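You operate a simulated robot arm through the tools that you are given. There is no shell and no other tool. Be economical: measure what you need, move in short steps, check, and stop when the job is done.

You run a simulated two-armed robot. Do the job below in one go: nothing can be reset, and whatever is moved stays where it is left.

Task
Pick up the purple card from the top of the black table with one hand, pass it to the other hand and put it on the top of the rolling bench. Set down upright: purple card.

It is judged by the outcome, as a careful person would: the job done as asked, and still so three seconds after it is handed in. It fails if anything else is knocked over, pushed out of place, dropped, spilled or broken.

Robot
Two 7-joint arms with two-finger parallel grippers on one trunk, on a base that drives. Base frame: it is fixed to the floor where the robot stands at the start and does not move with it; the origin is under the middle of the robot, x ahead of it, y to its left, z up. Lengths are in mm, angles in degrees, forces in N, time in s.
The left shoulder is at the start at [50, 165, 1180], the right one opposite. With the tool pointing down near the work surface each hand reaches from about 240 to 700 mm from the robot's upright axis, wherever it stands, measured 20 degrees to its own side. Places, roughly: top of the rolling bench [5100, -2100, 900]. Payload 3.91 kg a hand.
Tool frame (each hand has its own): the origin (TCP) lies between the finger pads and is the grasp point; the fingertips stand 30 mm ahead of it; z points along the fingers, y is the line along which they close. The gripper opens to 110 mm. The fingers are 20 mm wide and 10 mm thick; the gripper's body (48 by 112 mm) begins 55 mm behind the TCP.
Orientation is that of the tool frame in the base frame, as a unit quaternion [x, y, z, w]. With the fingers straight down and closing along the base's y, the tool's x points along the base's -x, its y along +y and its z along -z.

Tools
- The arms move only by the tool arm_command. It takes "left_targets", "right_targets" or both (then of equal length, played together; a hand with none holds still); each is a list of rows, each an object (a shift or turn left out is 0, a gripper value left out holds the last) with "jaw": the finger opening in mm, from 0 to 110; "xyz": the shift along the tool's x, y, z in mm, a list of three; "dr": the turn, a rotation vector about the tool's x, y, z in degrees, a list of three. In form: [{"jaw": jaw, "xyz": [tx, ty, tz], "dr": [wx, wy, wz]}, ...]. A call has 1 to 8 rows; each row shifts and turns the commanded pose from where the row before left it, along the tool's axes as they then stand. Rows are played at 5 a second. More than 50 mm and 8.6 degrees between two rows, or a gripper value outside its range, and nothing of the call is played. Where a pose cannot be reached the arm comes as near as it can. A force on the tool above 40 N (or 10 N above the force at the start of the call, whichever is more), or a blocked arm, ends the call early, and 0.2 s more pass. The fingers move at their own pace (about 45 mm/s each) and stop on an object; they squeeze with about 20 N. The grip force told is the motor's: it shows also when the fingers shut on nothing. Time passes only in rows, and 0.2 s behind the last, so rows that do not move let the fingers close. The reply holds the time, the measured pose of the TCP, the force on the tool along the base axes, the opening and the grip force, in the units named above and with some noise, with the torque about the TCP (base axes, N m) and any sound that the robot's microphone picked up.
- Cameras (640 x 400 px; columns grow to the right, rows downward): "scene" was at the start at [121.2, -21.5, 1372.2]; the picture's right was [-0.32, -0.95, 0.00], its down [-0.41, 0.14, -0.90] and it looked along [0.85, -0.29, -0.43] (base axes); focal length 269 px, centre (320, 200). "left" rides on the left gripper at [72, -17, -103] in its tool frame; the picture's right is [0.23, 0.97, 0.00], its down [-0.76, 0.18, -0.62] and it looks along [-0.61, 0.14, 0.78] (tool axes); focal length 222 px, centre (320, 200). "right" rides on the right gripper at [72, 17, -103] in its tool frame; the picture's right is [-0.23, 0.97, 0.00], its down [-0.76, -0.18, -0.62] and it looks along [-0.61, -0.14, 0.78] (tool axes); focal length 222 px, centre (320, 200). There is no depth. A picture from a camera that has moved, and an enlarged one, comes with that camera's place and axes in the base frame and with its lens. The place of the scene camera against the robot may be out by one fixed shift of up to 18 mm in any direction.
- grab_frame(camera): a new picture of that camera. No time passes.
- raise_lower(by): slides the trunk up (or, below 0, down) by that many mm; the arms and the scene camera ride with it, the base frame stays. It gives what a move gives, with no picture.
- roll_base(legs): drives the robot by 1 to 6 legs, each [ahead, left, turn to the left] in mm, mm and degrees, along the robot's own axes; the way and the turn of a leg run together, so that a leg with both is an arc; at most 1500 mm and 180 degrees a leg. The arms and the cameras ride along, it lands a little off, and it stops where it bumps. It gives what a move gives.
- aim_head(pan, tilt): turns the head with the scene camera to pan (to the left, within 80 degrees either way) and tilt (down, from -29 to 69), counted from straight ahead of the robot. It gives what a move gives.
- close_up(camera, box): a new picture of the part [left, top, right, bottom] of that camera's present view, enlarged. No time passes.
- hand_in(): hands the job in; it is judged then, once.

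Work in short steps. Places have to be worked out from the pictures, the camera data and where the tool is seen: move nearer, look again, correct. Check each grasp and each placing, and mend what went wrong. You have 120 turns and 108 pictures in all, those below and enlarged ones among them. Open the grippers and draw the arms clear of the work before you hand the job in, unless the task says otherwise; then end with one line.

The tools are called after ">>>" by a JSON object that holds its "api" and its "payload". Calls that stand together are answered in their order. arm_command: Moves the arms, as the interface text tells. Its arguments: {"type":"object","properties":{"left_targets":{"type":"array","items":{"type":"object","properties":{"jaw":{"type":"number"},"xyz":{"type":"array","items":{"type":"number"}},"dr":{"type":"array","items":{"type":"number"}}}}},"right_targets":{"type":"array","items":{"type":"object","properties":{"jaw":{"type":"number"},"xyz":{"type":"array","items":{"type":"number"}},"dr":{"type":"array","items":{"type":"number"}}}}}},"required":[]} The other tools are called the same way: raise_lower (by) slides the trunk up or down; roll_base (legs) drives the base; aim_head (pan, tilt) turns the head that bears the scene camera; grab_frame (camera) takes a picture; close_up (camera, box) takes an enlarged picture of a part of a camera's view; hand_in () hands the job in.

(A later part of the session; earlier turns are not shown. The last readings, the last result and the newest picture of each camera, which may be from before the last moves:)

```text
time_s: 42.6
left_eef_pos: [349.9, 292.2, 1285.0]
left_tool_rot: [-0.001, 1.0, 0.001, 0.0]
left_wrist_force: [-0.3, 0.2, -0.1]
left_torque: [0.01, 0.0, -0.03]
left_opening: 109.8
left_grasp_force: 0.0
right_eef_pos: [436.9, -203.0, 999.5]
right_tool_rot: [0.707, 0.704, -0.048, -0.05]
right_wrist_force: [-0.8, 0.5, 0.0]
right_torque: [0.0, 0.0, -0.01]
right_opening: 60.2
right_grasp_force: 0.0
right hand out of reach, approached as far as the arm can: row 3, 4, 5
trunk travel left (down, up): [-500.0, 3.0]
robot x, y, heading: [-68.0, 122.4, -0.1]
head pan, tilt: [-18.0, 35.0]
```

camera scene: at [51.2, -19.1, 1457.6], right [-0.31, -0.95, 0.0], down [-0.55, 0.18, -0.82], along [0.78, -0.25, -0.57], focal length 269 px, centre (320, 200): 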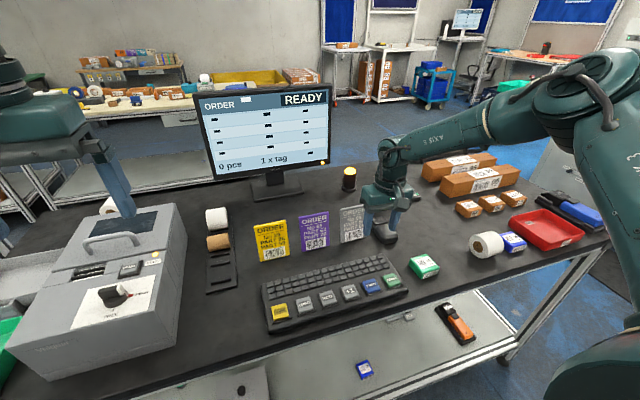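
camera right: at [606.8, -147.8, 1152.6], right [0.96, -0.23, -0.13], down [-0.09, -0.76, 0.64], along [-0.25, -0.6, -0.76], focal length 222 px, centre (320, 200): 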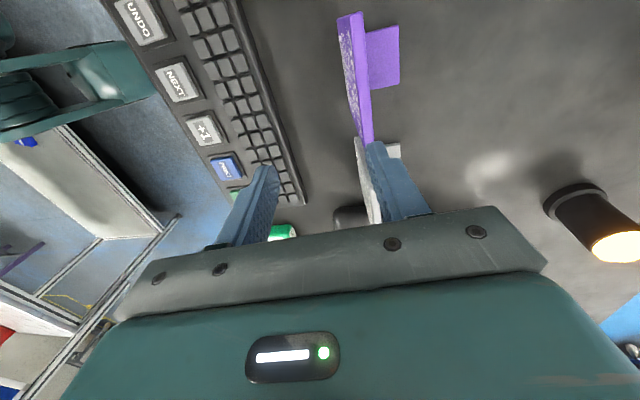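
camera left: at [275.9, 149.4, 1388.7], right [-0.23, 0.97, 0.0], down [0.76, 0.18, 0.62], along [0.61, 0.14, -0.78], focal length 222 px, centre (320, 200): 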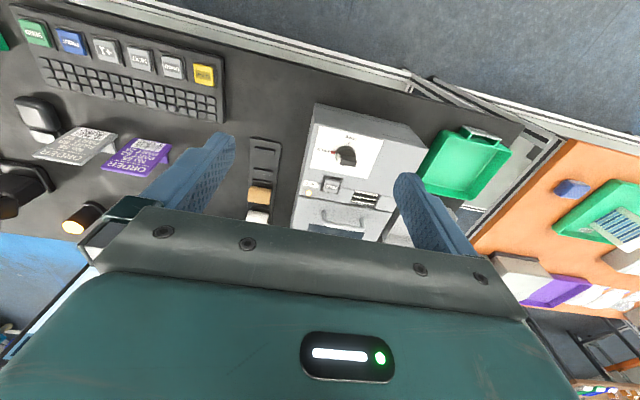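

The arm is too far below the shoulder now. I raise the hand relative to the trunk and lower the trunk by 130, then try again.

>>> {"api": "arm_command", "payload": {"right_targets": [{"xyz": [0, 0, -45]}, {"xyz": [0, 0, -45]}, {"xyz": [0, 0, -40]}, {"xyz": [0, 0, 0]}]}}

>>> {"api": "raise_lower", "payload": {"by": -130}}

>>> {"api": "arm_command", "payload": {"right_targets": [{"xyz": [5, 20, 0]}, {"xyz": [3, 20, 0]}, {"xyz": [0, 10, 0]}, {"xyz": [0, 0, 15]}, {"xyz": [0, 0, 0]}]}}

```text
time_s: 43.6
left_eef_pos: [348.6, 290.8, 1285.1]
left_tool_rot: [-0.001, 1.0, 0.001, 0.0]
left_wrist_force: [-0.2, -0.5, 0.5]
left_torque: [0.0, -0.02, 0.02]
left_opening: 110.0
left_grasp_force: 0.0
right_eef_pos: [456.4, -201.8, 1128.3]
right_tool_rot: [0.706, 0.705, -0.05, -0.05]
right_wrist_force: [0.4, -0.1, -1.1]
right_torque: [0.0, 0.0, 0.0]
right_opening: 59.8
right_grasp_force: 0.0
trunk travel left (down, up): [-500.0, 3.0]
robot x, y, heading: [-72.6, 122.9, 0.3]
head pan, tilt: [-18.0, 35.0]
```

```text
time_s: 45.2
left_eef_pos: [348.9, 291.0, 1154.8]
left_tool_rot: [-0.001, 1.0, 0.0, 0.0]
left_wrist_force: [0.1, 0.7, 0.1]
left_torque: [-0.01, 0.04, 0.01]
left_opening: 110.2
left_grasp_force: 0.2
right_eef_pos: [455.1, -203.0, 998.2]
right_tool_rot: [0.706, 0.704, -0.049, -0.048]
right_wrist_force: [-0.4, 0.8, 0.4]
right_torque: [0.0, -0.01, 0.03]
right_opening: 60.4
right_grasp_force: 0.1
trunk travel left (down, up): [-370.0, 133.0]
robot x, y, heading: [-66.9, 120.6, 0.2]
head pan, tilt: [-18.0, 35.0]
```

```text
time_s: 46.4
left_eef_pos: [348.7, 290.6, 1153.8]
left_tool_rot: [-0.002, 1.0, 0.0, 0.0]
left_wrist_force: [0.1, -0.4, 0.1]
left_torque: [0.01, -0.01, 0.0]
left_opening: 110.3
left_grasp_force: 0.0
right_eef_pos: [490.2, -196.9, 978.8]
right_tool_rot: [0.707, 0.704, -0.048, -0.049]
right_wrist_force: [-0.2, -0.1, 0.6]
right_torque: [0.01, 0.02, -0.01]
right_opening: 59.9
right_grasp_force: 0.0
right hand out of reach, approached as far as the arm can: row 3
trunk travel left (down, up): [-370.0, 133.0]
robot x, y, heading: [-67.6, 124.8, 0.1]
head pan, tilt: [-18.0, 35.0]
```

Reach is now enough (x_rel 557 at z 979). I raise the trunk 90 for clearance, draw the left hand back and up a little, and drive forward 113.

>>> {"api": "raise_lower", "payload": {"by": 90}}

>>> {"api": "arm_command", "payload": {"left_targets": [{"xyz": [35, 0, -20]}, {"xyz": [35, 0, -20]}, {"xyz": [0, 0, 0]}]}}

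>>> {"api": "roll_base", "payload": {"legs": [[113, 0, 0]]}}

>>> {"api": "grab_frame", "payload": {"camera": "right"}}

>>> {"api": "grab_frame", "payload": {"camera": "scene"}}

```text
time_s: 47.6
left_eef_pos: [350.1, 291.8, 1244.6]
left_tool_rot: [-0.001, 1.0, 0.0, 0.0]
left_wrist_force: [0.1, 0.9, 0.5]
left_torque: [-0.05, 0.01, 0.01]
left_opening: 110.1
left_grasp_force: 0.1
right_eef_pos: [490.6, -196.5, 1069.1]
right_tool_rot: [0.706, 0.705, -0.048, -0.049]
right_wrist_force: [-0.1, 0.1, 0.5]
right_torque: [0.01, -0.02, 0.0]
right_opening: 60.2
right_grasp_force: 0.1
trunk travel left (down, up): [-460.0, 43.0]
robot x, y, heading: [-66.4, 120.2, 0.3]
head pan, tilt: [-18.0, 35.0]
```

```text
time_s: 48.4
left_eef_pos: [277.4, 290.1, 1283.8]
left_tool_rot: [0.0, 1.0, 0.0, 0.0]
left_wrist_force: [0.5, 0.2, -0.9]
left_torque: [0.0, -0.04, 0.01]
left_opening: 109.8
left_grasp_force: 0.0
right_eef_pos: [491.3, -196.5, 1069.0]
right_tool_rot: [0.707, 0.704, -0.048, -0.049]
right_wrist_force: [0.4, 0.0, 0.0]
right_torque: [-0.03, -0.02, -0.02]
right_opening: 60.1
right_grasp_force: 0.1
trunk travel left (down, up): [-460.0, 43.0]
robot x, y, heading: [-64.8, 125.1, 0.1]
head pan, tilt: [-18.0, 35.0]
```

```text
time_s: 49.6
left_eef_pos: [390.6, 291.2, 1285.3]
left_tool_rot: [0.0, 1.0, 0.0, 0.0]
left_wrist_force: [-0.2, 0.0, 1.1]
left_torque: [-0.01, 0.05, 0.02]
left_opening: 110.1
left_grasp_force: 0.1
right_eef_pos: [602.7, -195.2, 1068.6]
right_tool_rot: [0.707, 0.704, -0.049, -0.048]
right_wrist_force: [-0.1, 0.1, -0.2]
right_torque: [0.02, 0.05, 0.0]
right_opening: 59.9
right_grasp_force: 0.1
trunk travel left (down, up): [-460.0, 43.0]
robot x, y, heading: [41.6, 126.3, -0.2]
head pan, tilt: [-18.0, 35.0]
```

```text
80 pictures are left
camera right: at [636.0, -124.4, 1168.8], right [0.96, -0.23, -0.13], down [-0.09, -0.76, 0.64], along [-0.25, -0.61, -0.76], focal length 222 px, centre (320, 200)
```

right: 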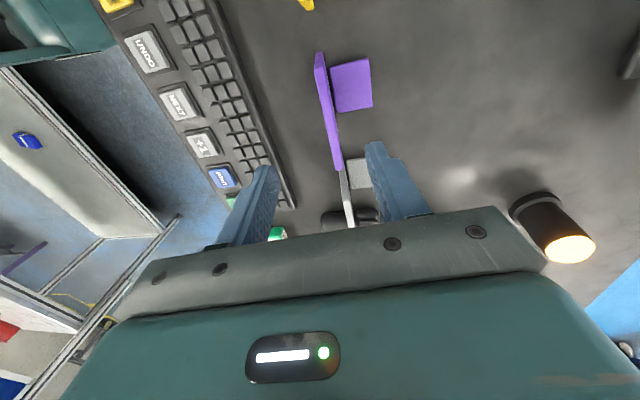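

```text
79 pictures are left
camera scene: at [163.5, 104.8, 1417.6], right [-0.31, -0.95, 0.0], down [-0.55, 0.18, -0.82], along [0.78, -0.25, -0.57], focal length 269 px, centre (320, 200)
```

scene: 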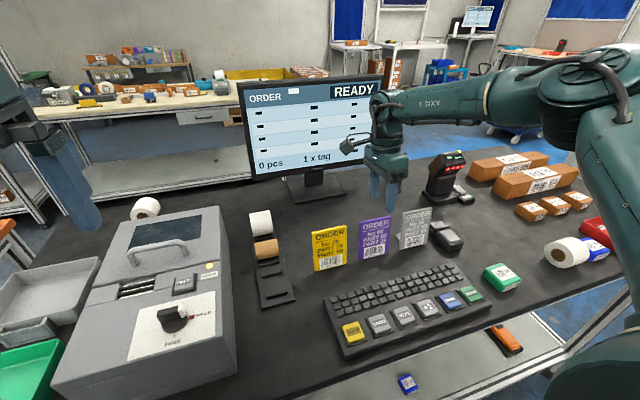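

The card top sits between the fingers, centred near (606, -183). I lower the trunk 50 and check.

>>> {"api": "raise_lower", "payload": {"by": -50}}

>>> {"api": "grab_frame", "payload": {"camera": "right"}}

>>> {"api": "close_up", "payload": {"camera": "scene", "box": [290, 130, 450, 230]}}

```text
time_s: 50.5
left_eef_pos: [390.3, 290.9, 1234.7]
left_tool_rot: [0.0, 1.0, 0.001, 0.0]
left_wrist_force: [0.6, 0.5, -0.1]
left_torque: [-0.01, 0.05, 0.02]
left_opening: 110.0
left_grasp_force: 0.1
right_eef_pos: [602.2, -196.9, 1019.8]
right_tool_rot: [0.707, 0.704, -0.047, -0.049]
right_wrist_force: [0.1, -1.0, 0.4]
right_torque: [-0.01, 0.0, 0.03]
right_opening: 59.8
right_grasp_force: 0.1
trunk travel left (down, up): [-410.0, 93.0]
robot x, y, heading: [42.8, 121.9, 0.2]
head pan, tilt: [-18.0, 35.0]
```

```text
78 pictures are left
camera right: at [635.2, -124.4, 1119.4], right [0.96, -0.23, -0.13], down [-0.09, -0.76, 0.64], along [-0.25, -0.61, -0.76], focal length 222 px, centre (320, 200)
```

right: 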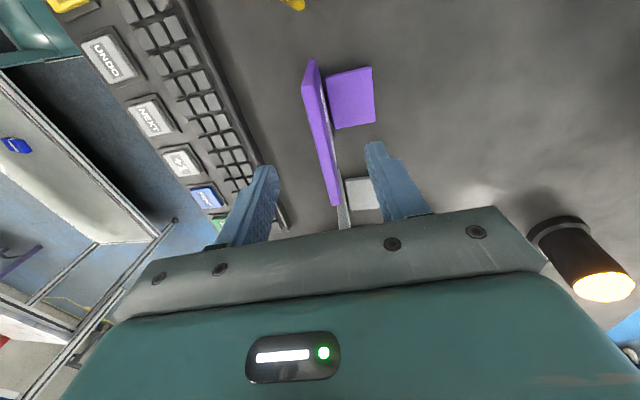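

```text
4.00 times, centred on (370, 180) of scene
camera zoom: at [162.5, 104.8, 1367.7], right [-0.31, -0.95, 0.0], down [-0.55, 0.18, -0.82], along [0.78, -0.25, -0.57], focal length 1077 px, centre (120, 280)
```

zoom: 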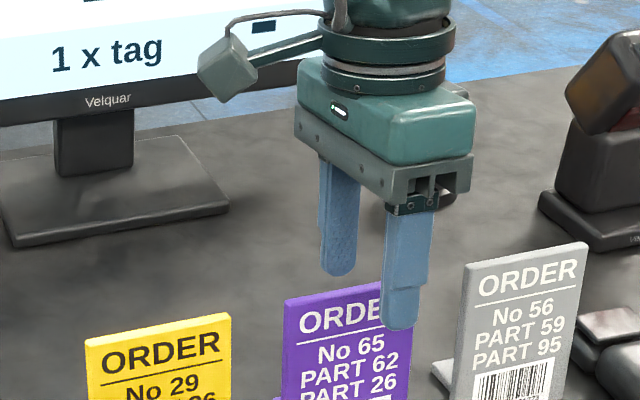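

Front finger is in front of the card, rear finger behind it. I lower the remaining 38 mm and close.

>>> {"api": "raise_lower", "payload": {"by": -38}}

>>> {"api": "arm_command", "payload": {"right_targets": [{"jaw": 30}, {"jaw": 15}, {"jaw": 0}, {"jaw": 0}, {"jaw": 0}, {"jaw": 0}]}}

>>> {"api": "grab_frame", "payload": {"camera": "right"}}

>>> {"api": "close_up", "payload": {"camera": "scene", "box": [290, 130, 450, 230]}}

```text
time_s: 51.4
left_eef_pos: [389.2, 291.2, 1196.4]
left_tool_rot: [-0.002, 1.0, 0.0, -0.001]
left_wrist_force: [0.1, -0.5, 0.9]
left_torque: [0.01, 0.01, -0.04]
left_opening: 110.0
left_grasp_force: 0.1
right_eef_pos: [603.4, -195.9, 982.1]
right_tool_rot: [0.706, 0.705, -0.047, -0.049]
right_wrist_force: [0.7, 0.0, -0.2]
right_torque: [-0.02, -0.03, 0.03]
right_opening: 59.6
right_grasp_force: 0.0
trunk travel left (down, up): [-372.0, 131.0]
robot x, y, heading: [44.1, 125.3, 0.0]
head pan, tilt: [-18.0, 35.0]
```

```text
time_s: 52.8
left_eef_pos: [390.1, 290.7, 1197.2]
left_tool_rot: [-0.001, 1.0, 0.0, 0.0]
left_wrist_force: [0.0, -0.8, 0.4]
left_torque: [0.0, -0.03, -0.01]
left_opening: 109.8
left_grasp_force: 0.1
right_eef_pos: [602.6, -196.0, 981.0]
right_tool_rot: [0.707, 0.704, -0.048, -0.048]
right_wrist_force: [-0.2, 0.2, 0.0]
right_torque: [-0.02, 0.02, 0.01]
right_opening: 7.6
right_grasp_force: 19.9
trunk travel left (down, up): [-372.0, 131.0]
robot x, y, heading: [42.9, 124.2, 0.2]
head pan, tilt: [-18.0, 35.0]
```

```text
76 pictures are left
camera right: at [635.3, -124.4, 1081.3], right [0.96, -0.23, -0.13], down [-0.09, -0.76, 0.64], along [-0.25, -0.61, -0.76], focal length 222 px, centre (320, 200)
```

right: 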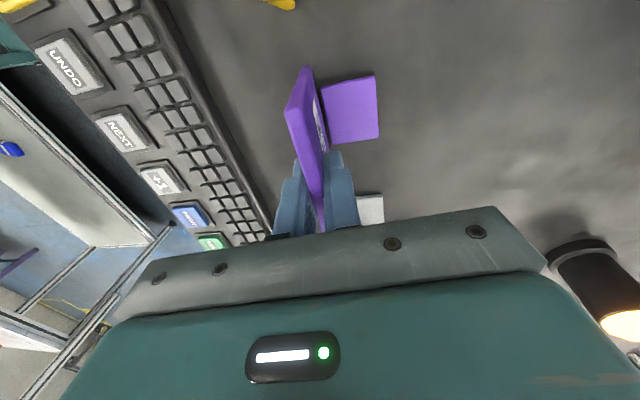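

```text
4.00 times, centred on (370, 180) of scene
camera zoom: at [162.6, 104.8, 1329.7], right [-0.31, -0.95, 0.0], down [-0.55, 0.18, -0.82], along [0.78, -0.25, -0.57], focal length 1077 px, centre (120, 280)
```

zoom: 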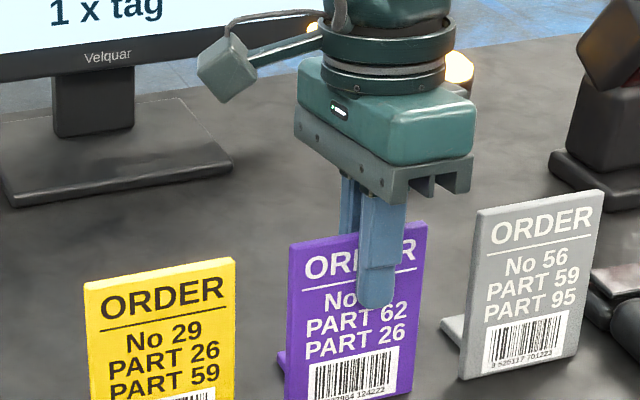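

The card is gripped (opening 7.6 mm, force 20 N). I lift straight up with the trunk.

>>> {"api": "raise_lower", "payload": {"by": 130}}

>>> {"api": "grab_frame", "payload": {"camera": "scene"}}

>>> {"api": "grab_frame", "payload": {"camera": "left"}}

```text
time_s: 54.3
left_eef_pos: [390.7, 291.4, 1325.2]
left_tool_rot: [0.0, 1.0, -0.001, 0.0]
left_wrist_force: [0.4, 0.7, 0.7]
left_torque: [0.01, -0.01, 0.01]
left_opening: 110.2
left_grasp_force: 0.1
right_eef_pos: [603.1, -196.5, 1111.6]
right_tool_rot: [0.707, 0.704, -0.048, -0.049]
right_wrist_force: [0.4, -0.8, -0.1]
right_torque: [-0.01, -0.02, 0.0]
right_opening: 7.1
right_grasp_force: 19.5
trunk travel left (down, up): [-502.0, 1.0]
robot x, y, heading: [43.0, 121.1, 0.1]
head pan, tilt: [-18.0, 35.0]
```

```text
74 pictures are left
camera scene: at [162.8, 104.8, 1459.6], right [-0.31, -0.95, 0.0], down [-0.55, 0.18, -0.82], along [0.78, -0.25, -0.57], focal length 269 px, centre (320, 200)
```

scene: 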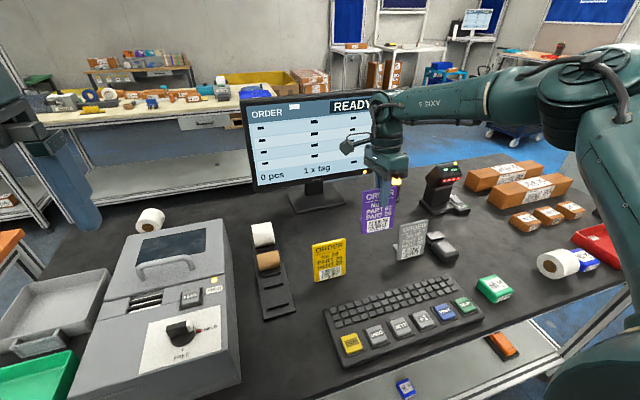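

```text
73 pictures are left
camera left: at [316.7, 273.4, 1430.6], right [-0.23, 0.97, 0.0], down [0.76, 0.18, 0.62], along [0.61, 0.14, -0.78], focal length 222 px, centre (320, 200)
```

left: 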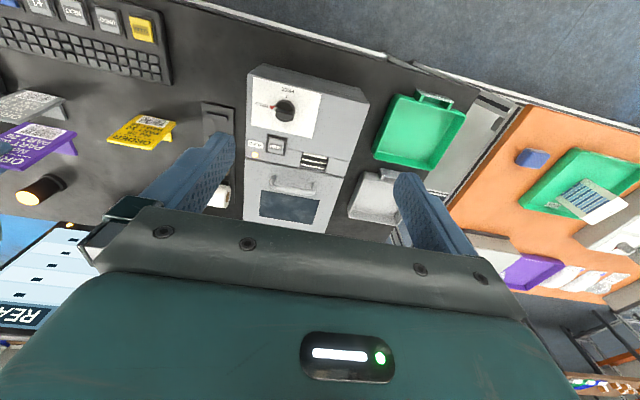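

Lifted cleanly and the neighbours are undisturbed. I back off from the table and look to the right for the route.

>>> {"api": "roll_base", "payload": {"legs": [[-300, 0, 0]]}}

>>> {"api": "aim_head", "payload": {"pan": -45, "tilt": 15}}

>>> {"api": "grab_frame", "payload": {"camera": "scene"}}

>>> {"api": "aim_head", "payload": {"pan": -18, "tilt": 8}}

>>> {"api": "grab_frame", "payload": {"camera": "scene"}}

```text
time_s: 56.4
left_eef_pos: [89.5, 290.2, 1326.0]
left_tool_rot: [0.0, 1.0, 0.0, 0.0]
left_wrist_force: [1.0, 0.1, 0.1]
left_torque: [-0.01, -0.01, -0.03]
left_opening: 109.8
left_grasp_force: 0.0
right_eef_pos: [301.5, -199.2, 1111.9]
right_tool_rot: [0.706, 0.705, -0.047, -0.049]
right_wrist_force: [-0.4, -0.4, 0.6]
right_torque: [0.03, 0.0, 0.0]
right_opening: 7.6
right_grasp_force: 20.0
trunk travel left (down, up): [-502.0, 1.0]
robot x, y, heading: [-253.0, 120.7, 0.0]
head pan, tilt: [-18.0, 35.0]
```

```text
time_s: 57.3
left_eef_pos: [91.8, 290.5, 1325.9]
left_tool_rot: [0.0, 1.0, 0.0, 0.001]
left_wrist_force: [-1.2, -0.5, -0.8]
left_torque: [-0.03, -0.01, -0.01]
left_opening: 109.9
left_grasp_force: 0.1
right_eef_pos: [302.4, -197.4, 1111.6]
right_tool_rot: [0.707, 0.704, -0.048, -0.049]
right_wrist_force: [-0.1, 0.3, 0.3]
right_torque: [-0.01, 0.0, -0.03]
right_opening: 7.4
right_grasp_force: 20.0
trunk travel left (down, up): [-502.0, 1.0]
robot x, y, heading: [-255.5, 120.7, 0.1]
head pan, tilt: [-45.0, 15.0]
```

```text
72 pictures are left
camera scene: at [-154.7, 65.5, 1491.6], right [-0.71, -0.71, 0.0], down [-0.18, 0.18, -0.97], along [0.68, -0.68, -0.26], focal length 269 px, centre (320, 200)
```

scene: 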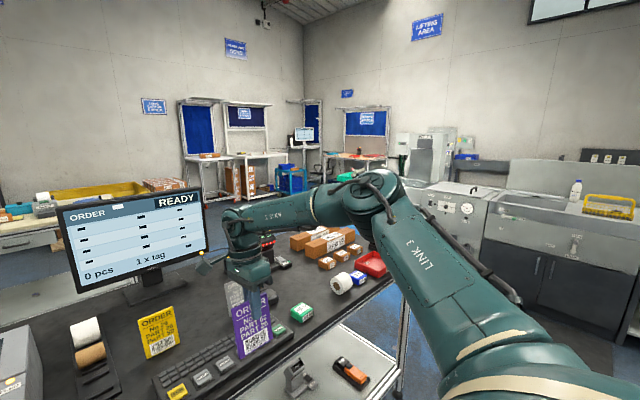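

```text
time_s: 58.2
left_eef_pos: [90.3, 289.1, 1327.1]
left_tool_rot: [0.0, 1.0, 0.0, 0.0]
left_wrist_force: [-1.0, 0.2, 0.3]
left_torque: [0.01, 0.02, 0.01]
left_opening: 109.6
left_grasp_force: 0.1
right_eef_pos: [302.8, -198.0, 1112.3]
right_tool_rot: [0.707, 0.704, -0.048, -0.049]
right_wrist_force: [0.2, -0.4, 0.0]
right_torque: [0.03, 0.03, 0.0]
right_opening: 7.2
right_grasp_force: 19.7
trunk travel left (down, up): [-502.0, 1.0]
robot x, y, heading: [-254.0, 124.6, -0.0]
head pan, tilt: [-18.0, 8.0]
```

```text
71 pictures are left
camera scene: at [-132.7, 102.8, 1503.0], right [-0.31, -0.95, 0.0], down [-0.13, 0.04, -0.99], along [0.94, -0.31, -0.14], focal length 269 px, centre (320, 200)
```

scene: 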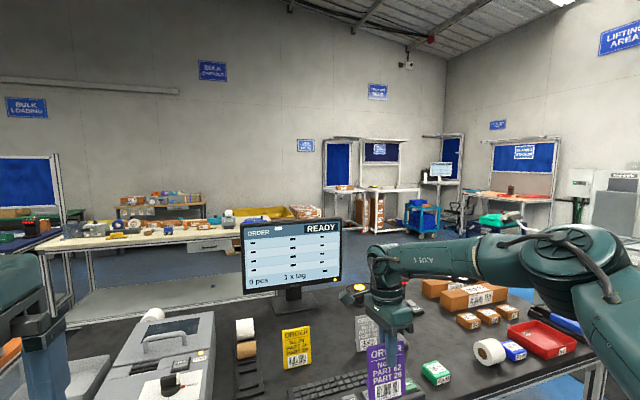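

I zoom in on the bench region around (342, 192).

>>> {"api": "close_up", "payload": {"camera": "scene", "box": [290, 130, 482, 250]}}

```text
3.33 times, centred on (386, 190) of scene
camera zoom: at [-132.7, 102.8, 1503.0], right [-0.31, -0.95, 0.0], down [-0.13, 0.04, -0.99], along [0.94, -0.31, -0.14], focal length 897 px, centre (100, 233)
```

zoom: 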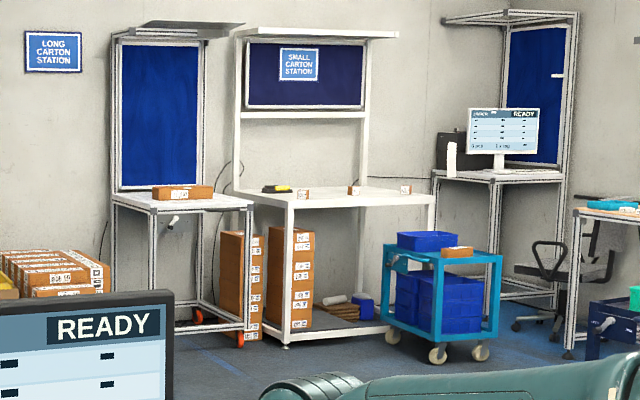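

The target is the left bench with casters ("long carton station"), which has a brown box on it. I do the handover here first: straighten the card to vertical and bring the right hand towards the robot's centre.

>>> {"api": "arm_command", "payload": {"right_targets": [{"dr": [-4, 0, 0]}, {"dr": [-3.8, 0, 0]}, {"xyz": [37, -18, 0]}, {"xyz": [37, -18, 0]}, {"xyz": [37, -18, 0]}, {"xyz": [37, -18, 0]}, {"xyz": [37, -18, 0]}, {"xyz": [0, 0, 0]}]}}

```text
time_s: 60.0
left_eef_pos: [90.8, 289.9, 1328.1]
left_tool_rot: [0.0, 1.0, 0.0, 0.001]
left_wrist_force: [0.0, 0.6, -0.4]
left_torque: [0.02, 0.0, 0.0]
left_opening: 109.7
left_grasp_force: 0.1
right_eef_pos: [208.6, -20.4, 1113.6]
right_tool_rot: [0.709, 0.705, 0.0, -0.001]
right_wrist_force: [0.6, 0.0, -0.5]
right_torque: [-0.06, 0.01, 0.0]
right_opening: 7.5
right_grasp_force: 20.0
right hand out of reach, approached as far as the arm can: row 7
trunk travel left (down, up): [-502.0, 1.0]
robot x, y, heading: [-259.0, 123.5, 0.1]
head pan, tilt: [-18.0, 8.0]
```

Right hand is at (209, -20). I draw it a bit closer to the body and centre, and start the left hand's yaw at the same time.

>>> {"api": "arm_command", "payload": {"right_targets": [{"xyz": [10, -35, 0]}, {"xyz": [25, -25, 0]}, {"xyz": [25, -10, 0]}, {"xyz": [0, 0, 0]}, {"xyz": [0, 0, 0]}, {"xyz": [0, 0, 0]}, {"xyz": [0, 0, 0]}, {"xyz": [0, 0, 0]}], "left_targets": [{"xyz": [-30, 20, 40]}, {"xyz": [-30, 20, 40]}, {"xyz": [0, 20, 40], "dr": [0, 0, -8.2]}, {"dr": [0, 0, -8.2]}, {"dr": [0, 0, -8.2]}, {"dr": [0, 0, -8.2]}, {"dr": [0, 0, -8.2]}, {"dr": [0, 0, -8.2]}]}}

>>> {"api": "arm_command", "payload": {"left_targets": [{"dr": [0, 0, -8.2]}, {"dr": [0, 0, -8.2]}, {"dr": [0, 0, -8.2]}, {"dr": [0, 0, -8.2]}, {"dr": [0, 0, -8.0]}, {"dr": [0, 8.2, 0]}, {"dr": [0, 8.2, 0]}, {"dr": [0, 8.2, 0]}]}}

```text
refused: row 1 steps farther than a row can; nothing moved
```

```text
time_s: 61.8
left_eef_pos: [91.0, 292.0, 1324.9]
left_tool_rot: [-0.342, 0.915, -0.075, -0.201]
left_wrist_force: [0.4, 0.9, 0.6]
left_torque: [0.0, -0.02, 0.0]
left_opening: 109.7
left_grasp_force: 0.0
right_eef_pos: [208.9, -18.7, 1113.7]
right_tool_rot: [0.709, 0.706, 0.0, -0.001]
right_wrist_force: [0.7, 0.3, -0.5]
right_torque: [0.04, -0.01, 0.01]
right_opening: 7.4
right_grasp_force: 19.4
trunk travel left (down, up): [-502.0, 1.0]
robot x, y, heading: [-253.9, 122.7, 0.3]
head pan, tilt: [-18.0, 8.0]
```

The first call was refused for step size and the second played. I undo the partial tilt, finish the yaw, and bring the right hand in with smaller steps.

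>>> {"api": "arm_command", "payload": {"right_targets": [{"xyz": [10, -30, 0]}, {"xyz": [20, -25, 0]}, {"xyz": [20, -10, 0]}, {"xyz": [0, 0, 0]}, {"xyz": [0, 0, 0]}, {"xyz": [0, 0, 0]}, {"xyz": [0, 0, 0]}, {"xyz": [0, 0, 0]}], "left_targets": [{"dr": [0, -8.2, 0]}, {"dr": [0, -8.2, 0]}, {"dr": [0, -8.2, 0]}, {"dr": [0, 0, -8.2]}, {"dr": [0, 0, -8.2]}, {"dr": [0, 0, -8.2]}, {"dr": [0, 0, -8.2]}, {"dr": [0, 0, -8.2]}]}}

>>> {"api": "arm_command", "payload": {"left_targets": [{"dr": [0, 0, -8.2], "xyz": [0, 0, 20]}, {"xyz": [0, 0, 40]}, {"xyz": [0, 0, 40]}, {"dr": [0, 8.2, 0], "xyz": [0, -20, 0]}, {"dr": [0, 8.2, 0], "xyz": [0, -20, 0]}, {"dr": [0, 8.2, 0]}, {"dr": [0, 8.2, 0]}, {"dr": [0, 8.2, 0]}]}}

```text
time_s: 63.6
left_eef_pos: [90.5, 290.9, 1326.8]
left_tool_rot: [-0.656, 0.755, 0.0, 0.0]
left_wrist_force: [-0.2, 0.1, -0.1]
left_torque: [0.01, 0.03, -0.02]
left_opening: 109.9
left_grasp_force: 0.0
right_eef_pos: [139.6, 16.7, 1117.8]
right_tool_rot: [0.708, 0.706, 0.001, 0.0]
right_wrist_force: [0.8, -0.2, -0.4]
right_torque: [0.03, -0.01, 0.0]
right_opening: 7.3
right_grasp_force: 19.8
right hand out of reach, approached as far as the arm can: row 3
trunk travel left (down, up): [-502.0, 1.0]
robot x, y, heading: [-255.0, 122.0, -0.1]
head pan, tilt: [-18.0, 8.0]
```

```text
time_s: 65.4
left_eef_pos: [130.1, 291.0, 1226.8]
left_tool_rot: [0.662, -0.662, 0.249, 0.248]
left_wrist_force: [0.6, 0.2, -0.6]
left_torque: [0.0, 0.0, -0.02]
left_opening: 109.9
left_grasp_force: 0.0
right_eef_pos: [137.7, 15.9, 1117.3]
right_tool_rot: [0.708, 0.706, 0.0, 0.0]
right_wrist_force: [0.1, 0.5, -0.5]
right_torque: [0.01, 0.01, -0.01]
right_opening: 7.2
right_grasp_force: 20.5
trunk travel left (down, up): [-502.0, 1.0]
robot x, y, heading: [-254.0, 127.1, 0.1]
head pan, tilt: [-18.0, 8.0]
```

Left yaw is done and it is 41° into the tilt. I continue the tilt to horizontal.

>>> {"api": "arm_command", "payload": {"left_targets": [{"dr": [0, 8.2, 0]}, {"dr": [0, 8.2, 0]}, {"dr": [0, 8.2, 0]}, {"dr": [0, 8.2, 0]}, {"dr": [0, 8.2, 0]}, {"dr": [0, 8.0, 0]}, {"xyz": [0, 0, 0]}]}}

>>> {"api": "aim_head", "payload": {"pan": 0, "tilt": 45}}

>>> {"api": "grab_frame", "payload": {"camera": "scene"}}

>>> {"api": "grab_frame", "payload": {"camera": "left"}}

```text
time_s: 67.0
left_eef_pos: [130.6, 291.2, 1227.7]
left_tool_rot: [0.499, -0.5, 0.5, 0.501]
left_wrist_force: [0.6, 0.2, 0.3]
left_torque: [0.0, -0.02, 0.02]
left_opening: 110.1
left_grasp_force: 0.1
right_eef_pos: [139.3, 14.6, 1118.1]
right_tool_rot: [0.708, 0.706, 0.001, -0.001]
right_wrist_force: [0.2, -0.3, -0.4]
right_torque: [-0.04, 0.01, 0.01]
right_opening: 7.4
right_grasp_force: 20.5
trunk travel left (down, up): [-502.0, 1.0]
robot x, y, heading: [-257.9, 121.8, 0.1]
head pan, tilt: [-18.0, 8.0]
```

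```text
time_s: 68.0
left_eef_pos: [129.4, 290.8, 1226.0]
left_tool_rot: [0.5, -0.5, 0.5, 0.5]
left_wrist_force: [0.2, -0.6, -0.9]
left_torque: [-0.01, 0.01, -0.01]
left_opening: 109.9
left_grasp_force: 0.1
right_eef_pos: [139.3, 16.5, 1117.6]
right_tool_rot: [0.709, 0.706, 0.0, -0.001]
right_wrist_force: [0.7, -0.9, -1.7]
right_torque: [0.02, 0.04, -0.01]
right_opening: 7.4
right_grasp_force: 20.1
trunk travel left (down, up): [-502.0, 1.0]
robot x, y, heading: [-254.9, 127.9, -0.2]
head pan, tilt: [0.0, 45.0]
```

```text
69 pictures are left
camera scene: at [-139.5, 131.5, 1444.9], right [0.0, -1.0, 0.0], down [-0.71, 0.0, -0.71], along [0.71, 0.0, -0.71], focal length 269 px, centre (320, 200)
```

scene: 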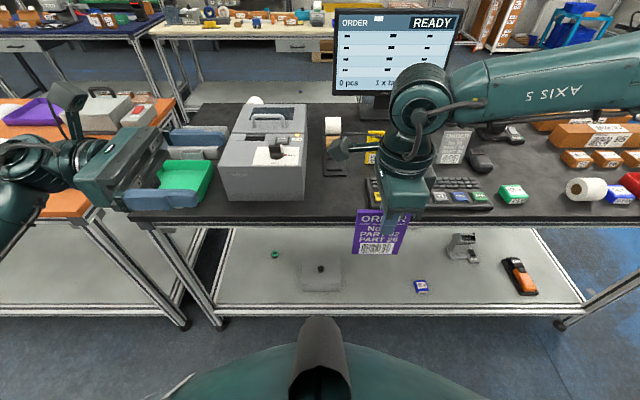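

```text
68 pictures are left
camera left: at [146.5, 392.8, 1300.0], right [-0.97, 0.0, 0.23], down [-0.18, 0.62, -0.76], along [-0.14, -0.78, -0.61], focal length 222 px, centre (320, 200)
```

left: 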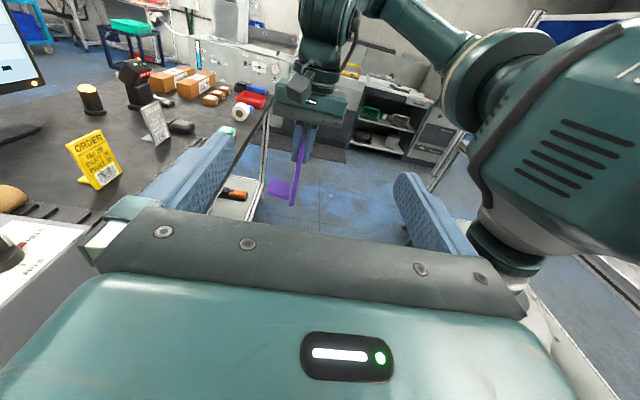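

The left hand is horizontal, with the card seen edge-on ahead of it. I lower it to the card's mid-height (z≈1061), align x, and narrow the opening to 60.

>>> {"api": "arm_command", "payload": {"left_targets": [{"xyz": [-42, -9, 0], "jaw": 60}, {"xyz": [-42, 0, 0]}, {"xyz": [-42, 0, 0]}, {"xyz": [-40, 0, 0]}, {"xyz": [0, 0, 40]}, {"xyz": [0, 0, 40]}, {"xyz": [0, 0, 0]}]}}

>>> {"api": "grab_frame", "payload": {"camera": "left"}}

>>> {"api": "grab_frame", "payload": {"camera": "scene"}}

```text
time_s: 69.6
left_eef_pos: [140.3, 209.6, 1059.4]
left_tool_rot: [-0.5, 0.5, -0.5, -0.5]
left_wrist_force: [0.4, 0.2, -1.0]
left_torque: [-0.02, 0.02, 0.0]
left_opening: 60.0
left_grasp_force: 0.0
right_eef_pos: [138.6, 16.5, 1117.7]
right_tool_rot: [0.708, 0.706, 0.001, -0.001]
right_wrist_force: [-1.4, -0.2, -0.8]
right_torque: [-0.02, 0.02, -0.03]
right_opening: 7.3
right_grasp_force: 19.9
trunk travel left (down, up): [-502.0, 1.0]
robot x, y, heading: [-255.7, 124.2, 0.0]
head pan, tilt: [0.0, 45.0]
```

```text
67 pictures are left
camera left: at [155.1, 312.6, 1132.6], right [-0.97, 0.0, 0.23], down [-0.18, 0.62, -0.76], along [-0.14, -0.78, -0.61], focal length 222 px, centre (320, 200)
```

left: 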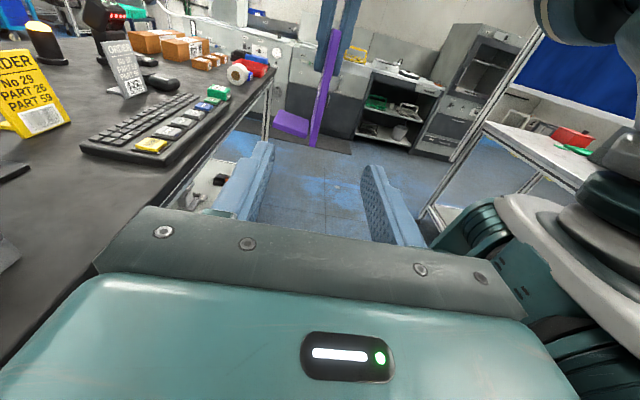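

```text
66 pictures are left
camera scene: at [-139.6, 131.8, 1444.8], right [0.0, -1.0, 0.0], down [-0.71, 0.0, -0.71], along [0.71, 0.0, -0.71], focal length 269 px, centre (320, 200)
```

scene: 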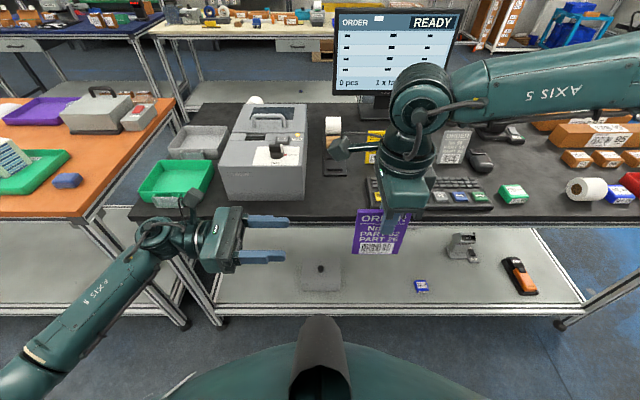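

I zoom in on the card from the left hand to place the foot and the grip spot.

>>> {"api": "close_up", "payload": {"camera": "left", "box": [240, 0, 400, 100]}}

>>> {"api": "close_up", "payload": {"camera": "left", "box": [240, 80, 400, 180]}}

```text
4.00 times, centred on (320, 50) of left
camera zoom: at [155.1, 312.6, 1132.6], right [-0.97, 0.0, 0.23], down [-0.18, 0.62, -0.76], along [-0.14, -0.78, -0.61], focal length 888 px, centre (320, 800)
```

zoom: 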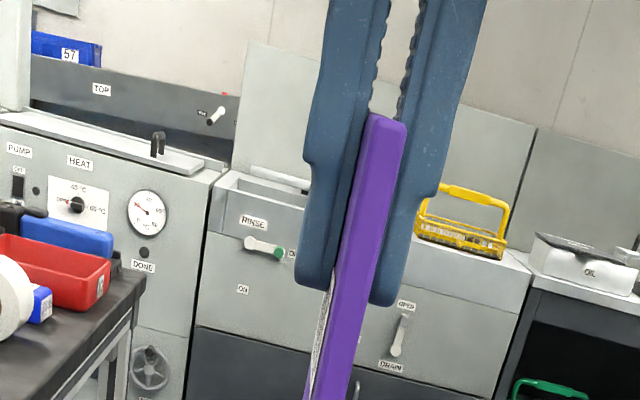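

```text
4.00 times, centred on (320, 130) of left
camera zoom: at [155.1, 312.6, 1132.6], right [-0.97, 0.0, 0.23], down [-0.18, 0.62, -0.76], along [-0.14, -0.78, -0.61], focal length 888 px, centre (320, 480)
```

zoom: 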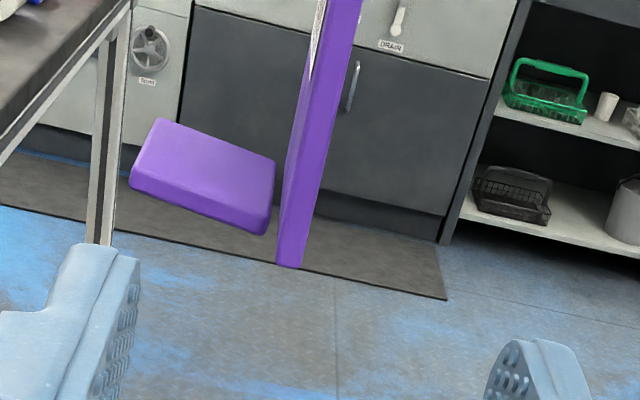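

The card's left edge is at y≈65, spans z 1017–1131, and sits at x≈139.5, with a thin foot low behind. The left hand at z 1059 and x 140 is aligned, so I advance to y≈54.

>>> {"api": "arm_command", "payload": {"left_targets": [{"xyz": [0, 0, 40]}, {"xyz": [0, 0, 40]}, {"xyz": [0, 0, 30]}, {"xyz": [0, 0, 0]}]}}

>>> {"api": "grab_frame", "payload": {"camera": "left"}}

>>> {"api": "grab_frame", "payload": {"camera": "scene"}}

```text
time_s: 70.6
left_eef_pos: [140.7, 99.7, 1060.2]
left_tool_rot: [0.5, -0.5, 0.5, 0.5]
left_wrist_force: [-0.2, 0.6, 0.3]
left_torque: [0.0, 0.0, 0.0]
left_opening: 59.9
left_grasp_force: 0.0
right_eef_pos: [140.4, 16.6, 1116.2]
right_tool_rot: [0.709, 0.705, 0.0, 0.0]
right_wrist_force: [-0.9, 0.8, -0.1]
right_torque: [-0.07, 0.05, -0.01]
right_opening: 7.2
right_grasp_force: 20.1
trunk travel left (down, up): [-502.0, 1.0]
robot x, y, heading: [-253.0, 123.6, -0.1]
head pan, tilt: [0.0, 45.0]
```

```text
63 pictures are left
camera left: at [156.2, 202.6, 1133.7], right [-0.97, 0.0, 0.23], down [-0.18, 0.62, -0.76], along [-0.14, -0.78, -0.61], focal length 222 px, centre (320, 200)
```

left: 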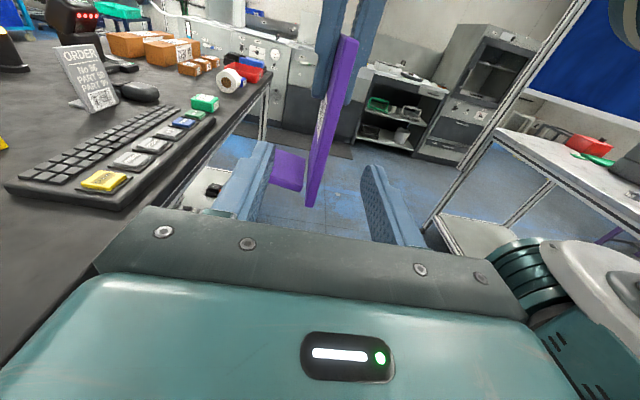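

```text
62 pictures are left
camera scene: at [-139.6, 131.9, 1444.8], right [0.0, -1.0, 0.0], down [-0.71, 0.0, -0.71], along [0.71, 0.0, -0.71], focal length 269 px, centre (320, 200)
```

scene: 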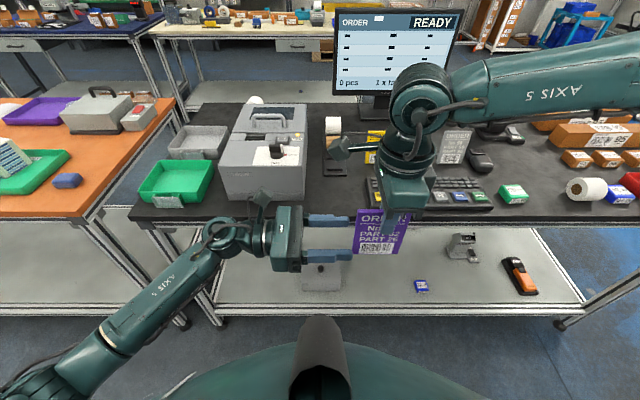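

The card is between the left fingers and the foot is below them. I advance the last 46 mm and close the left hand.

>>> {"api": "arm_command", "payload": {"left_targets": [{"xyz": [0, 0, 23]}, {"xyz": [0, 0, 23]}, {"jaw": 30}, {"jaw": 15}, {"jaw": 0}, {"jaw": 0}, {"jaw": 0}, {"jaw": 0}]}}

>>> {"api": "grab_frame", "payload": {"camera": "left"}}

>>> {"api": "grab_frame", "payload": {"camera": "scene"}}

```text
time_s: 72.4
left_eef_pos: [139.0, 54.9, 1060.7]
left_tool_rot: [-0.5, 0.5, -0.499, -0.5]
left_wrist_force: [-4.2, 1.1, 0.7]
left_torque: [0.1, -0.07, -0.17]
left_opening: 7.5
left_grasp_force: 19.6
right_eef_pos: [138.6, 15.2, 1117.6]
right_tool_rot: [0.709, 0.705, 0.0, 0.0]
right_wrist_force: [3.8, -0.4, -1.1]
right_torque: [-0.11, -0.12, 0.0]
right_opening: 7.2
right_grasp_force: 19.7
trunk travel left (down, up): [-502.0, 1.0]
robot x, y, heading: [-252.7, 123.3, -0.1]
head pan, tilt: [0.0, 45.0]
```

```text
61 pictures are left
camera left: at [155.8, 156.9, 1133.8], right [-0.97, 0.0, 0.23], down [-0.18, 0.62, -0.76], along [-0.14, -0.78, -0.61], focal length 222 px, centre (320, 200)
```

left: 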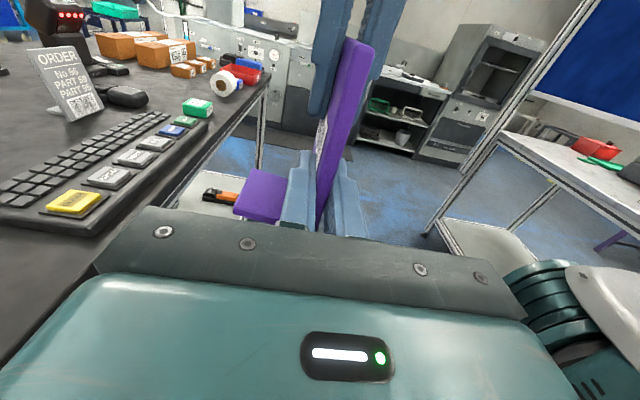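

```text
60 pictures are left
camera scene: at [-139.5, 131.5, 1444.8], right [0.0, -1.0, 0.0], down [-0.71, 0.0, -0.71], along [0.71, 0.0, -0.71], focal length 269 px, centre (320, 200)
```

scene: 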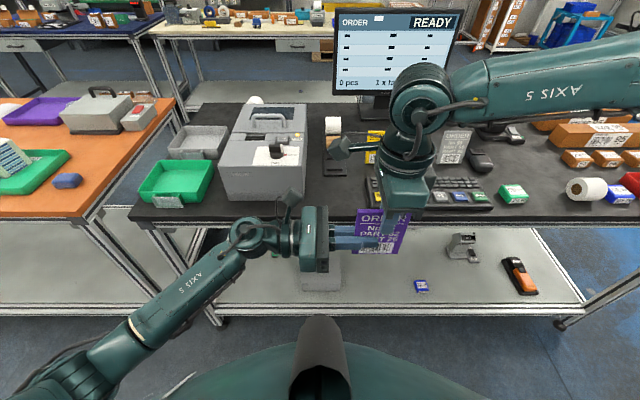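

Both hands hold the card (7.5 mm opening, 20 N). I open the right hand and lift it clear.

>>> {"api": "arm_command", "payload": {"right_targets": [{"jaw": 10}, {"jaw": 25}, {"jaw": 40}, {"jaw": 50}, {"jaw": 50}, {"xyz": [0, 0, -35]}, {"xyz": [0, 0, -35]}, {"xyz": [0, 0, -20]}]}}

>>> {"api": "grab_frame", "payload": {"camera": "left"}}

>>> {"api": "grab_frame", "payload": {"camera": "scene"}}

```text
time_s: 74.2
left_eef_pos: [140.1, 54.3, 1060.7]
left_tool_rot: [0.5, -0.5, 0.5, 0.5]
left_wrist_force: [-0.1, -0.4, 0.2]
left_torque: [-0.03, 0.0, 0.0]
left_opening: 7.4
left_grasp_force: 19.6
right_eef_pos: [139.4, 15.2, 1208.2]
right_tool_rot: [0.709, 0.705, -0.001, -0.001]
right_wrist_force: [0.0, 0.1, 0.2]
right_torque: [-0.02, 0.0, -0.01]
right_opening: 50.1
right_grasp_force: 0.0
trunk travel left (down, up): [-502.0, 1.0]
robot x, y, heading: [-254.4, 123.2, -0.0]
head pan, tilt: [0.0, 45.0]
```

```text
59 pictures are left
camera left: at [155.9, 157.2, 1133.8], right [-0.97, 0.0, 0.23], down [-0.18, 0.62, -0.76], along [-0.14, -0.78, -0.61], focal length 222 px, centre (320, 200)
```

left: 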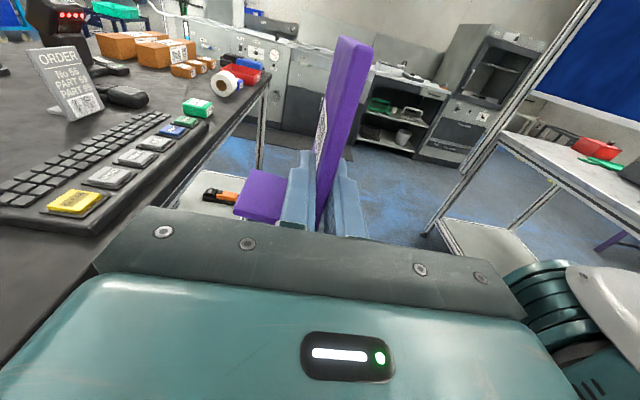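

```text
58 pictures are left
camera scene: at [-139.7, 131.6, 1444.8], right [0.0, -1.0, 0.0], down [-0.71, 0.0, -0.71], along [0.71, 0.0, -0.71], focal length 269 px, centre (320, 200)
```

scene: 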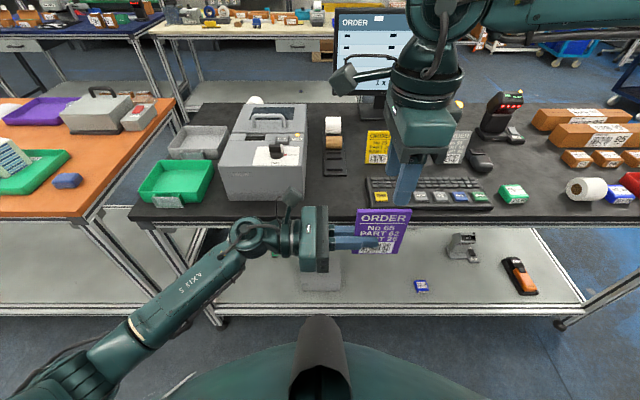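

The handover is done; the left hand holds the card securely. I tuck the right hand back to its own side and then look at the route.

>>> {"api": "arm_command", "payload": {"right_targets": [{"xyz": [-44, -12, 0]}, {"xyz": [-44, -12, 0]}, {"xyz": [-44, -12, 0]}, {"xyz": [-44, -12, 0]}, {"xyz": [-40, -12, 0]}, {"xyz": [0, 0, 0]}]}}

>>> {"api": "aim_head", "payload": {"pan": -75, "tilt": 25}}

>>> {"api": "grab_frame", "payload": {"camera": "scene"}}

>>> {"api": "aim_head", "payload": {"pan": -40, "tilt": 20}}

>>> {"api": "grab_frame", "payload": {"camera": "scene"}}

```text
time_s: 75.6
left_eef_pos: [139.4, 55.0, 1060.8]
left_tool_rot: [-0.5, 0.5, -0.5, -0.5]
left_wrist_force: [-0.4, -0.2, -0.3]
left_torque: [-0.01, -0.03, 0.02]
left_opening: 7.2
left_grasp_force: 19.9
right_eef_pos: [75.5, -200.7, 1206.2]
right_tool_rot: [0.708, 0.706, 0.0, -0.001]
right_wrist_force: [-0.1, 0.4, 0.4]
right_torque: [0.02, 0.01, -0.01]
right_opening: 50.0
right_grasp_force: 0.1
trunk travel left (down, up): [-502.0, 1.0]
robot x, y, heading: [-253.9, 123.6, 0.2]
head pan, tilt: [0.0, 45.0]
```

```text
time_s: 77.1
left_eef_pos: [139.6, 54.5, 1060.5]
left_tool_rot: [0.499, -0.5, 0.5, 0.5]
left_wrist_force: [0.1, 0.3, 0.6]
left_torque: [0.0, 0.01, 0.01]
left_opening: 7.3
left_grasp_force: 20.0
right_eef_pos: [76.7, -200.1, 1208.3]
right_tool_rot: [0.708, 0.706, 0.0, -0.001]
right_wrist_force: [0.3, 0.6, -0.2]
right_torque: [-0.01, 0.01, -0.01]
right_opening: 50.1
right_grasp_force: 0.0
trunk travel left (down, up): [-502.0, 1.0]
robot x, y, heading: [-255.8, 124.5, -0.1]
head pan, tilt: [-75.0, 25.0]
```

```text
57 pictures are left
camera scene: at [-196.9, 42.5, 1475.4], right [-0.97, -0.26, 0.0], down [-0.11, 0.41, -0.91], along [0.24, -0.88, -0.42], focal length 269 px, centre (320, 200)
```

scene: 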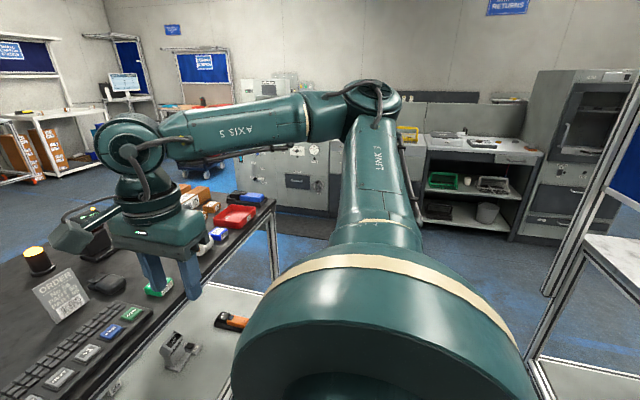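

```text
time_s: 78.1
left_eef_pos: [141.0, 53.8, 1061.3]
left_tool_rot: [0.5, -0.501, 0.499, 0.501]
left_wrist_force: [0.8, -0.3, 0.3]
left_torque: [0.03, 0.0, 0.02]
left_opening: 7.6
left_grasp_force: 19.8
right_eef_pos: [75.9, -200.0, 1208.0]
right_tool_rot: [0.708, 0.706, 0.001, -0.001]
right_wrist_force: [1.0, -0.7, 0.2]
right_torque: [0.01, 0.01, 0.01]
right_opening: 50.0
right_grasp_force: 0.1
trunk travel left (down, up): [-502.0, 1.0]
robot x, y, heading: [-257.1, 122.3, -0.2]
head pan, tilt: [-40.0, 20.0]
```

```text
56 pictures are left
camera scene: at [-149.5, 71.6, 1483.5], right [-0.64, -0.77, 0.0], down [-0.26, 0.22, -0.94], along [0.72, -0.6, -0.34], focal length 269 px, centre (320, 200)
```

scene: 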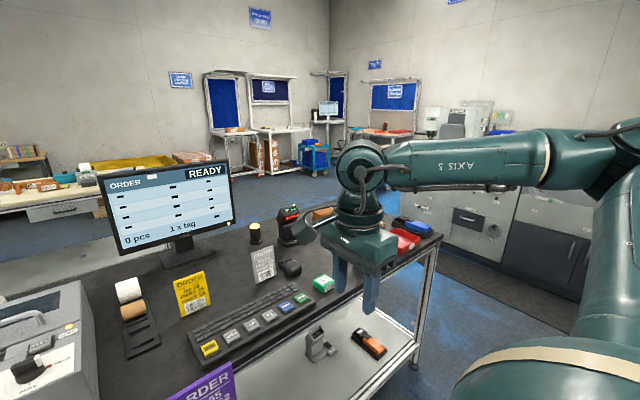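

The lane right of the table (table end y≈-1060, sink cabinets beyond y≈-2130) is clear. I strafe right 1.7 m, then check ahead.

>>> {"api": "roll_base", "payload": {"legs": [[0, -1000, 0], [0, -700, 0]]}}

>>> {"api": "aim_head", "payload": {"pan": 0, "tilt": 20}}

>>> {"api": "grab_frame", "payload": {"camera": "scene"}}

```text
time_s: 93.4
left_eef_pos: [138.5, -1650.6, 1060.8]
left_tool_rot: [0.5, -0.5, 0.5, 0.5]
left_wrist_force: [-0.5, -0.3, 0.5]
left_torque: [0.01, 0.02, -0.01]
left_opening: 7.1
left_grasp_force: 20.3
right_eef_pos: [75.8, -1905.1, 1207.4]
right_tool_rot: [0.71, 0.704, 0.001, 0.0]
right_wrist_force: [0.3, 0.2, -0.6]
right_torque: [-0.03, 0.0, -0.01]
right_opening: 50.2
right_grasp_force: 0.0
trunk travel left (down, up): [-502.0, 1.0]
robot x, y, heading: [-255.0, -1582.2, -0.0]
head pan, tilt: [-40.0, 20.0]
```

```text
time_s: 94.5
left_eef_pos: [138.5, -1650.2, 1061.0]
left_tool_rot: [0.5, -0.5, 0.5, 0.5]
left_wrist_force: [0.1, 0.0, -0.1]
left_torque: [0.02, -0.02, -0.02]
left_opening: 7.3
left_grasp_force: 19.7
right_eef_pos: [75.9, -1905.8, 1207.6]
right_tool_rot: [0.71, 0.704, 0.0, -0.001]
right_wrist_force: [-0.4, -0.8, -0.3]
right_torque: [0.0, 0.0, 0.02]
right_opening: 50.2
right_grasp_force: 0.1
trunk travel left (down, up): [-502.0, 1.0]
robot x, y, heading: [-259.1, -1582.3, -0.1]
head pan, tilt: [0.0, 20.0]
```

```text
55 pictures are left
camera scene: at [-128.6, -1573.6, 1483.5], right [0.0, -1.0, 0.0], down [-0.34, 0.0, -0.94], along [0.94, 0.0, -0.34], focal length 269 px, centre (320, 200)
```

scene: 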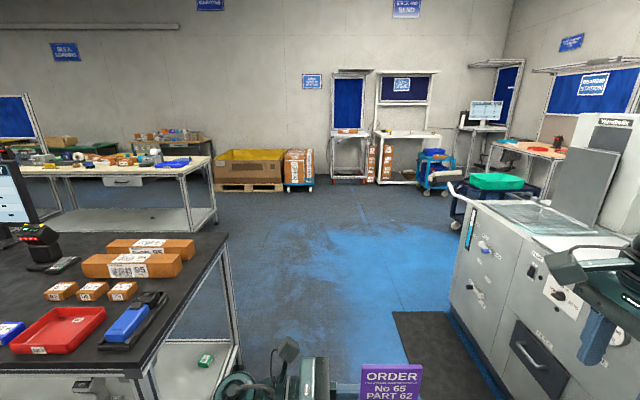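

The way ahead is clear. I shift 200 mm more to the right for margin to the table end, then drive forward 3 m.

>>> {"api": "roll_base", "payload": {"legs": [[0, -200, 0], [1500, 0, 0], [1300, 0, 0]]}}

>>> {"api": "grab_frame", "payload": {"camera": "scene"}}

```text
time_s: 110.1
left_eef_pos: [2948.5, -1865.3, 1060.2]
left_tool_rot: [0.499, -0.501, 0.499, 0.501]
left_wrist_force: [0.1, 0.9, -0.4]
left_torque: [-0.02, 0.0, 0.01]
left_opening: 7.1
left_grasp_force: 20.3
right_eef_pos: [2885.9, -2119.8, 1207.2]
right_tool_rot: [0.71, 0.704, 0.0, -0.002]
right_wrist_force: [0.8, 0.7, 0.3]
right_torque: [0.02, -0.01, 0.03]
right_opening: 50.3
right_grasp_force: 0.0
trunk travel left (down, up): [-502.0, 1.0]
robot x, y, heading: [2553.2, -1796.8, -0.3]
head pan, tilt: [0.0, 20.0]
```

```text
54 pictures are left
camera scene: at [2682.2, -1787.3, 1483.5], right [0.0, -1.0, 0.0], down [-0.34, 0.0, -0.94], along [0.94, 0.0, -0.34], focal length 269 px, centre (320, 200)
```

scene: 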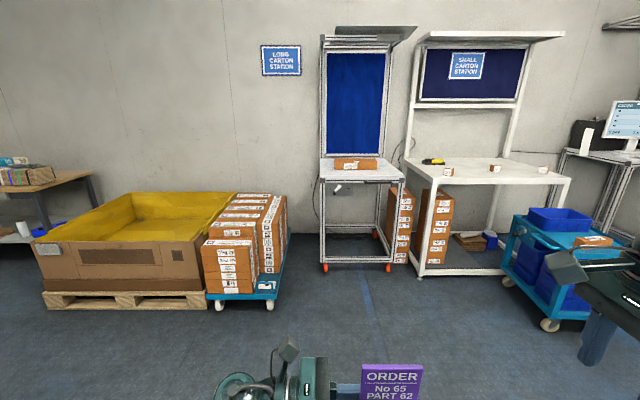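

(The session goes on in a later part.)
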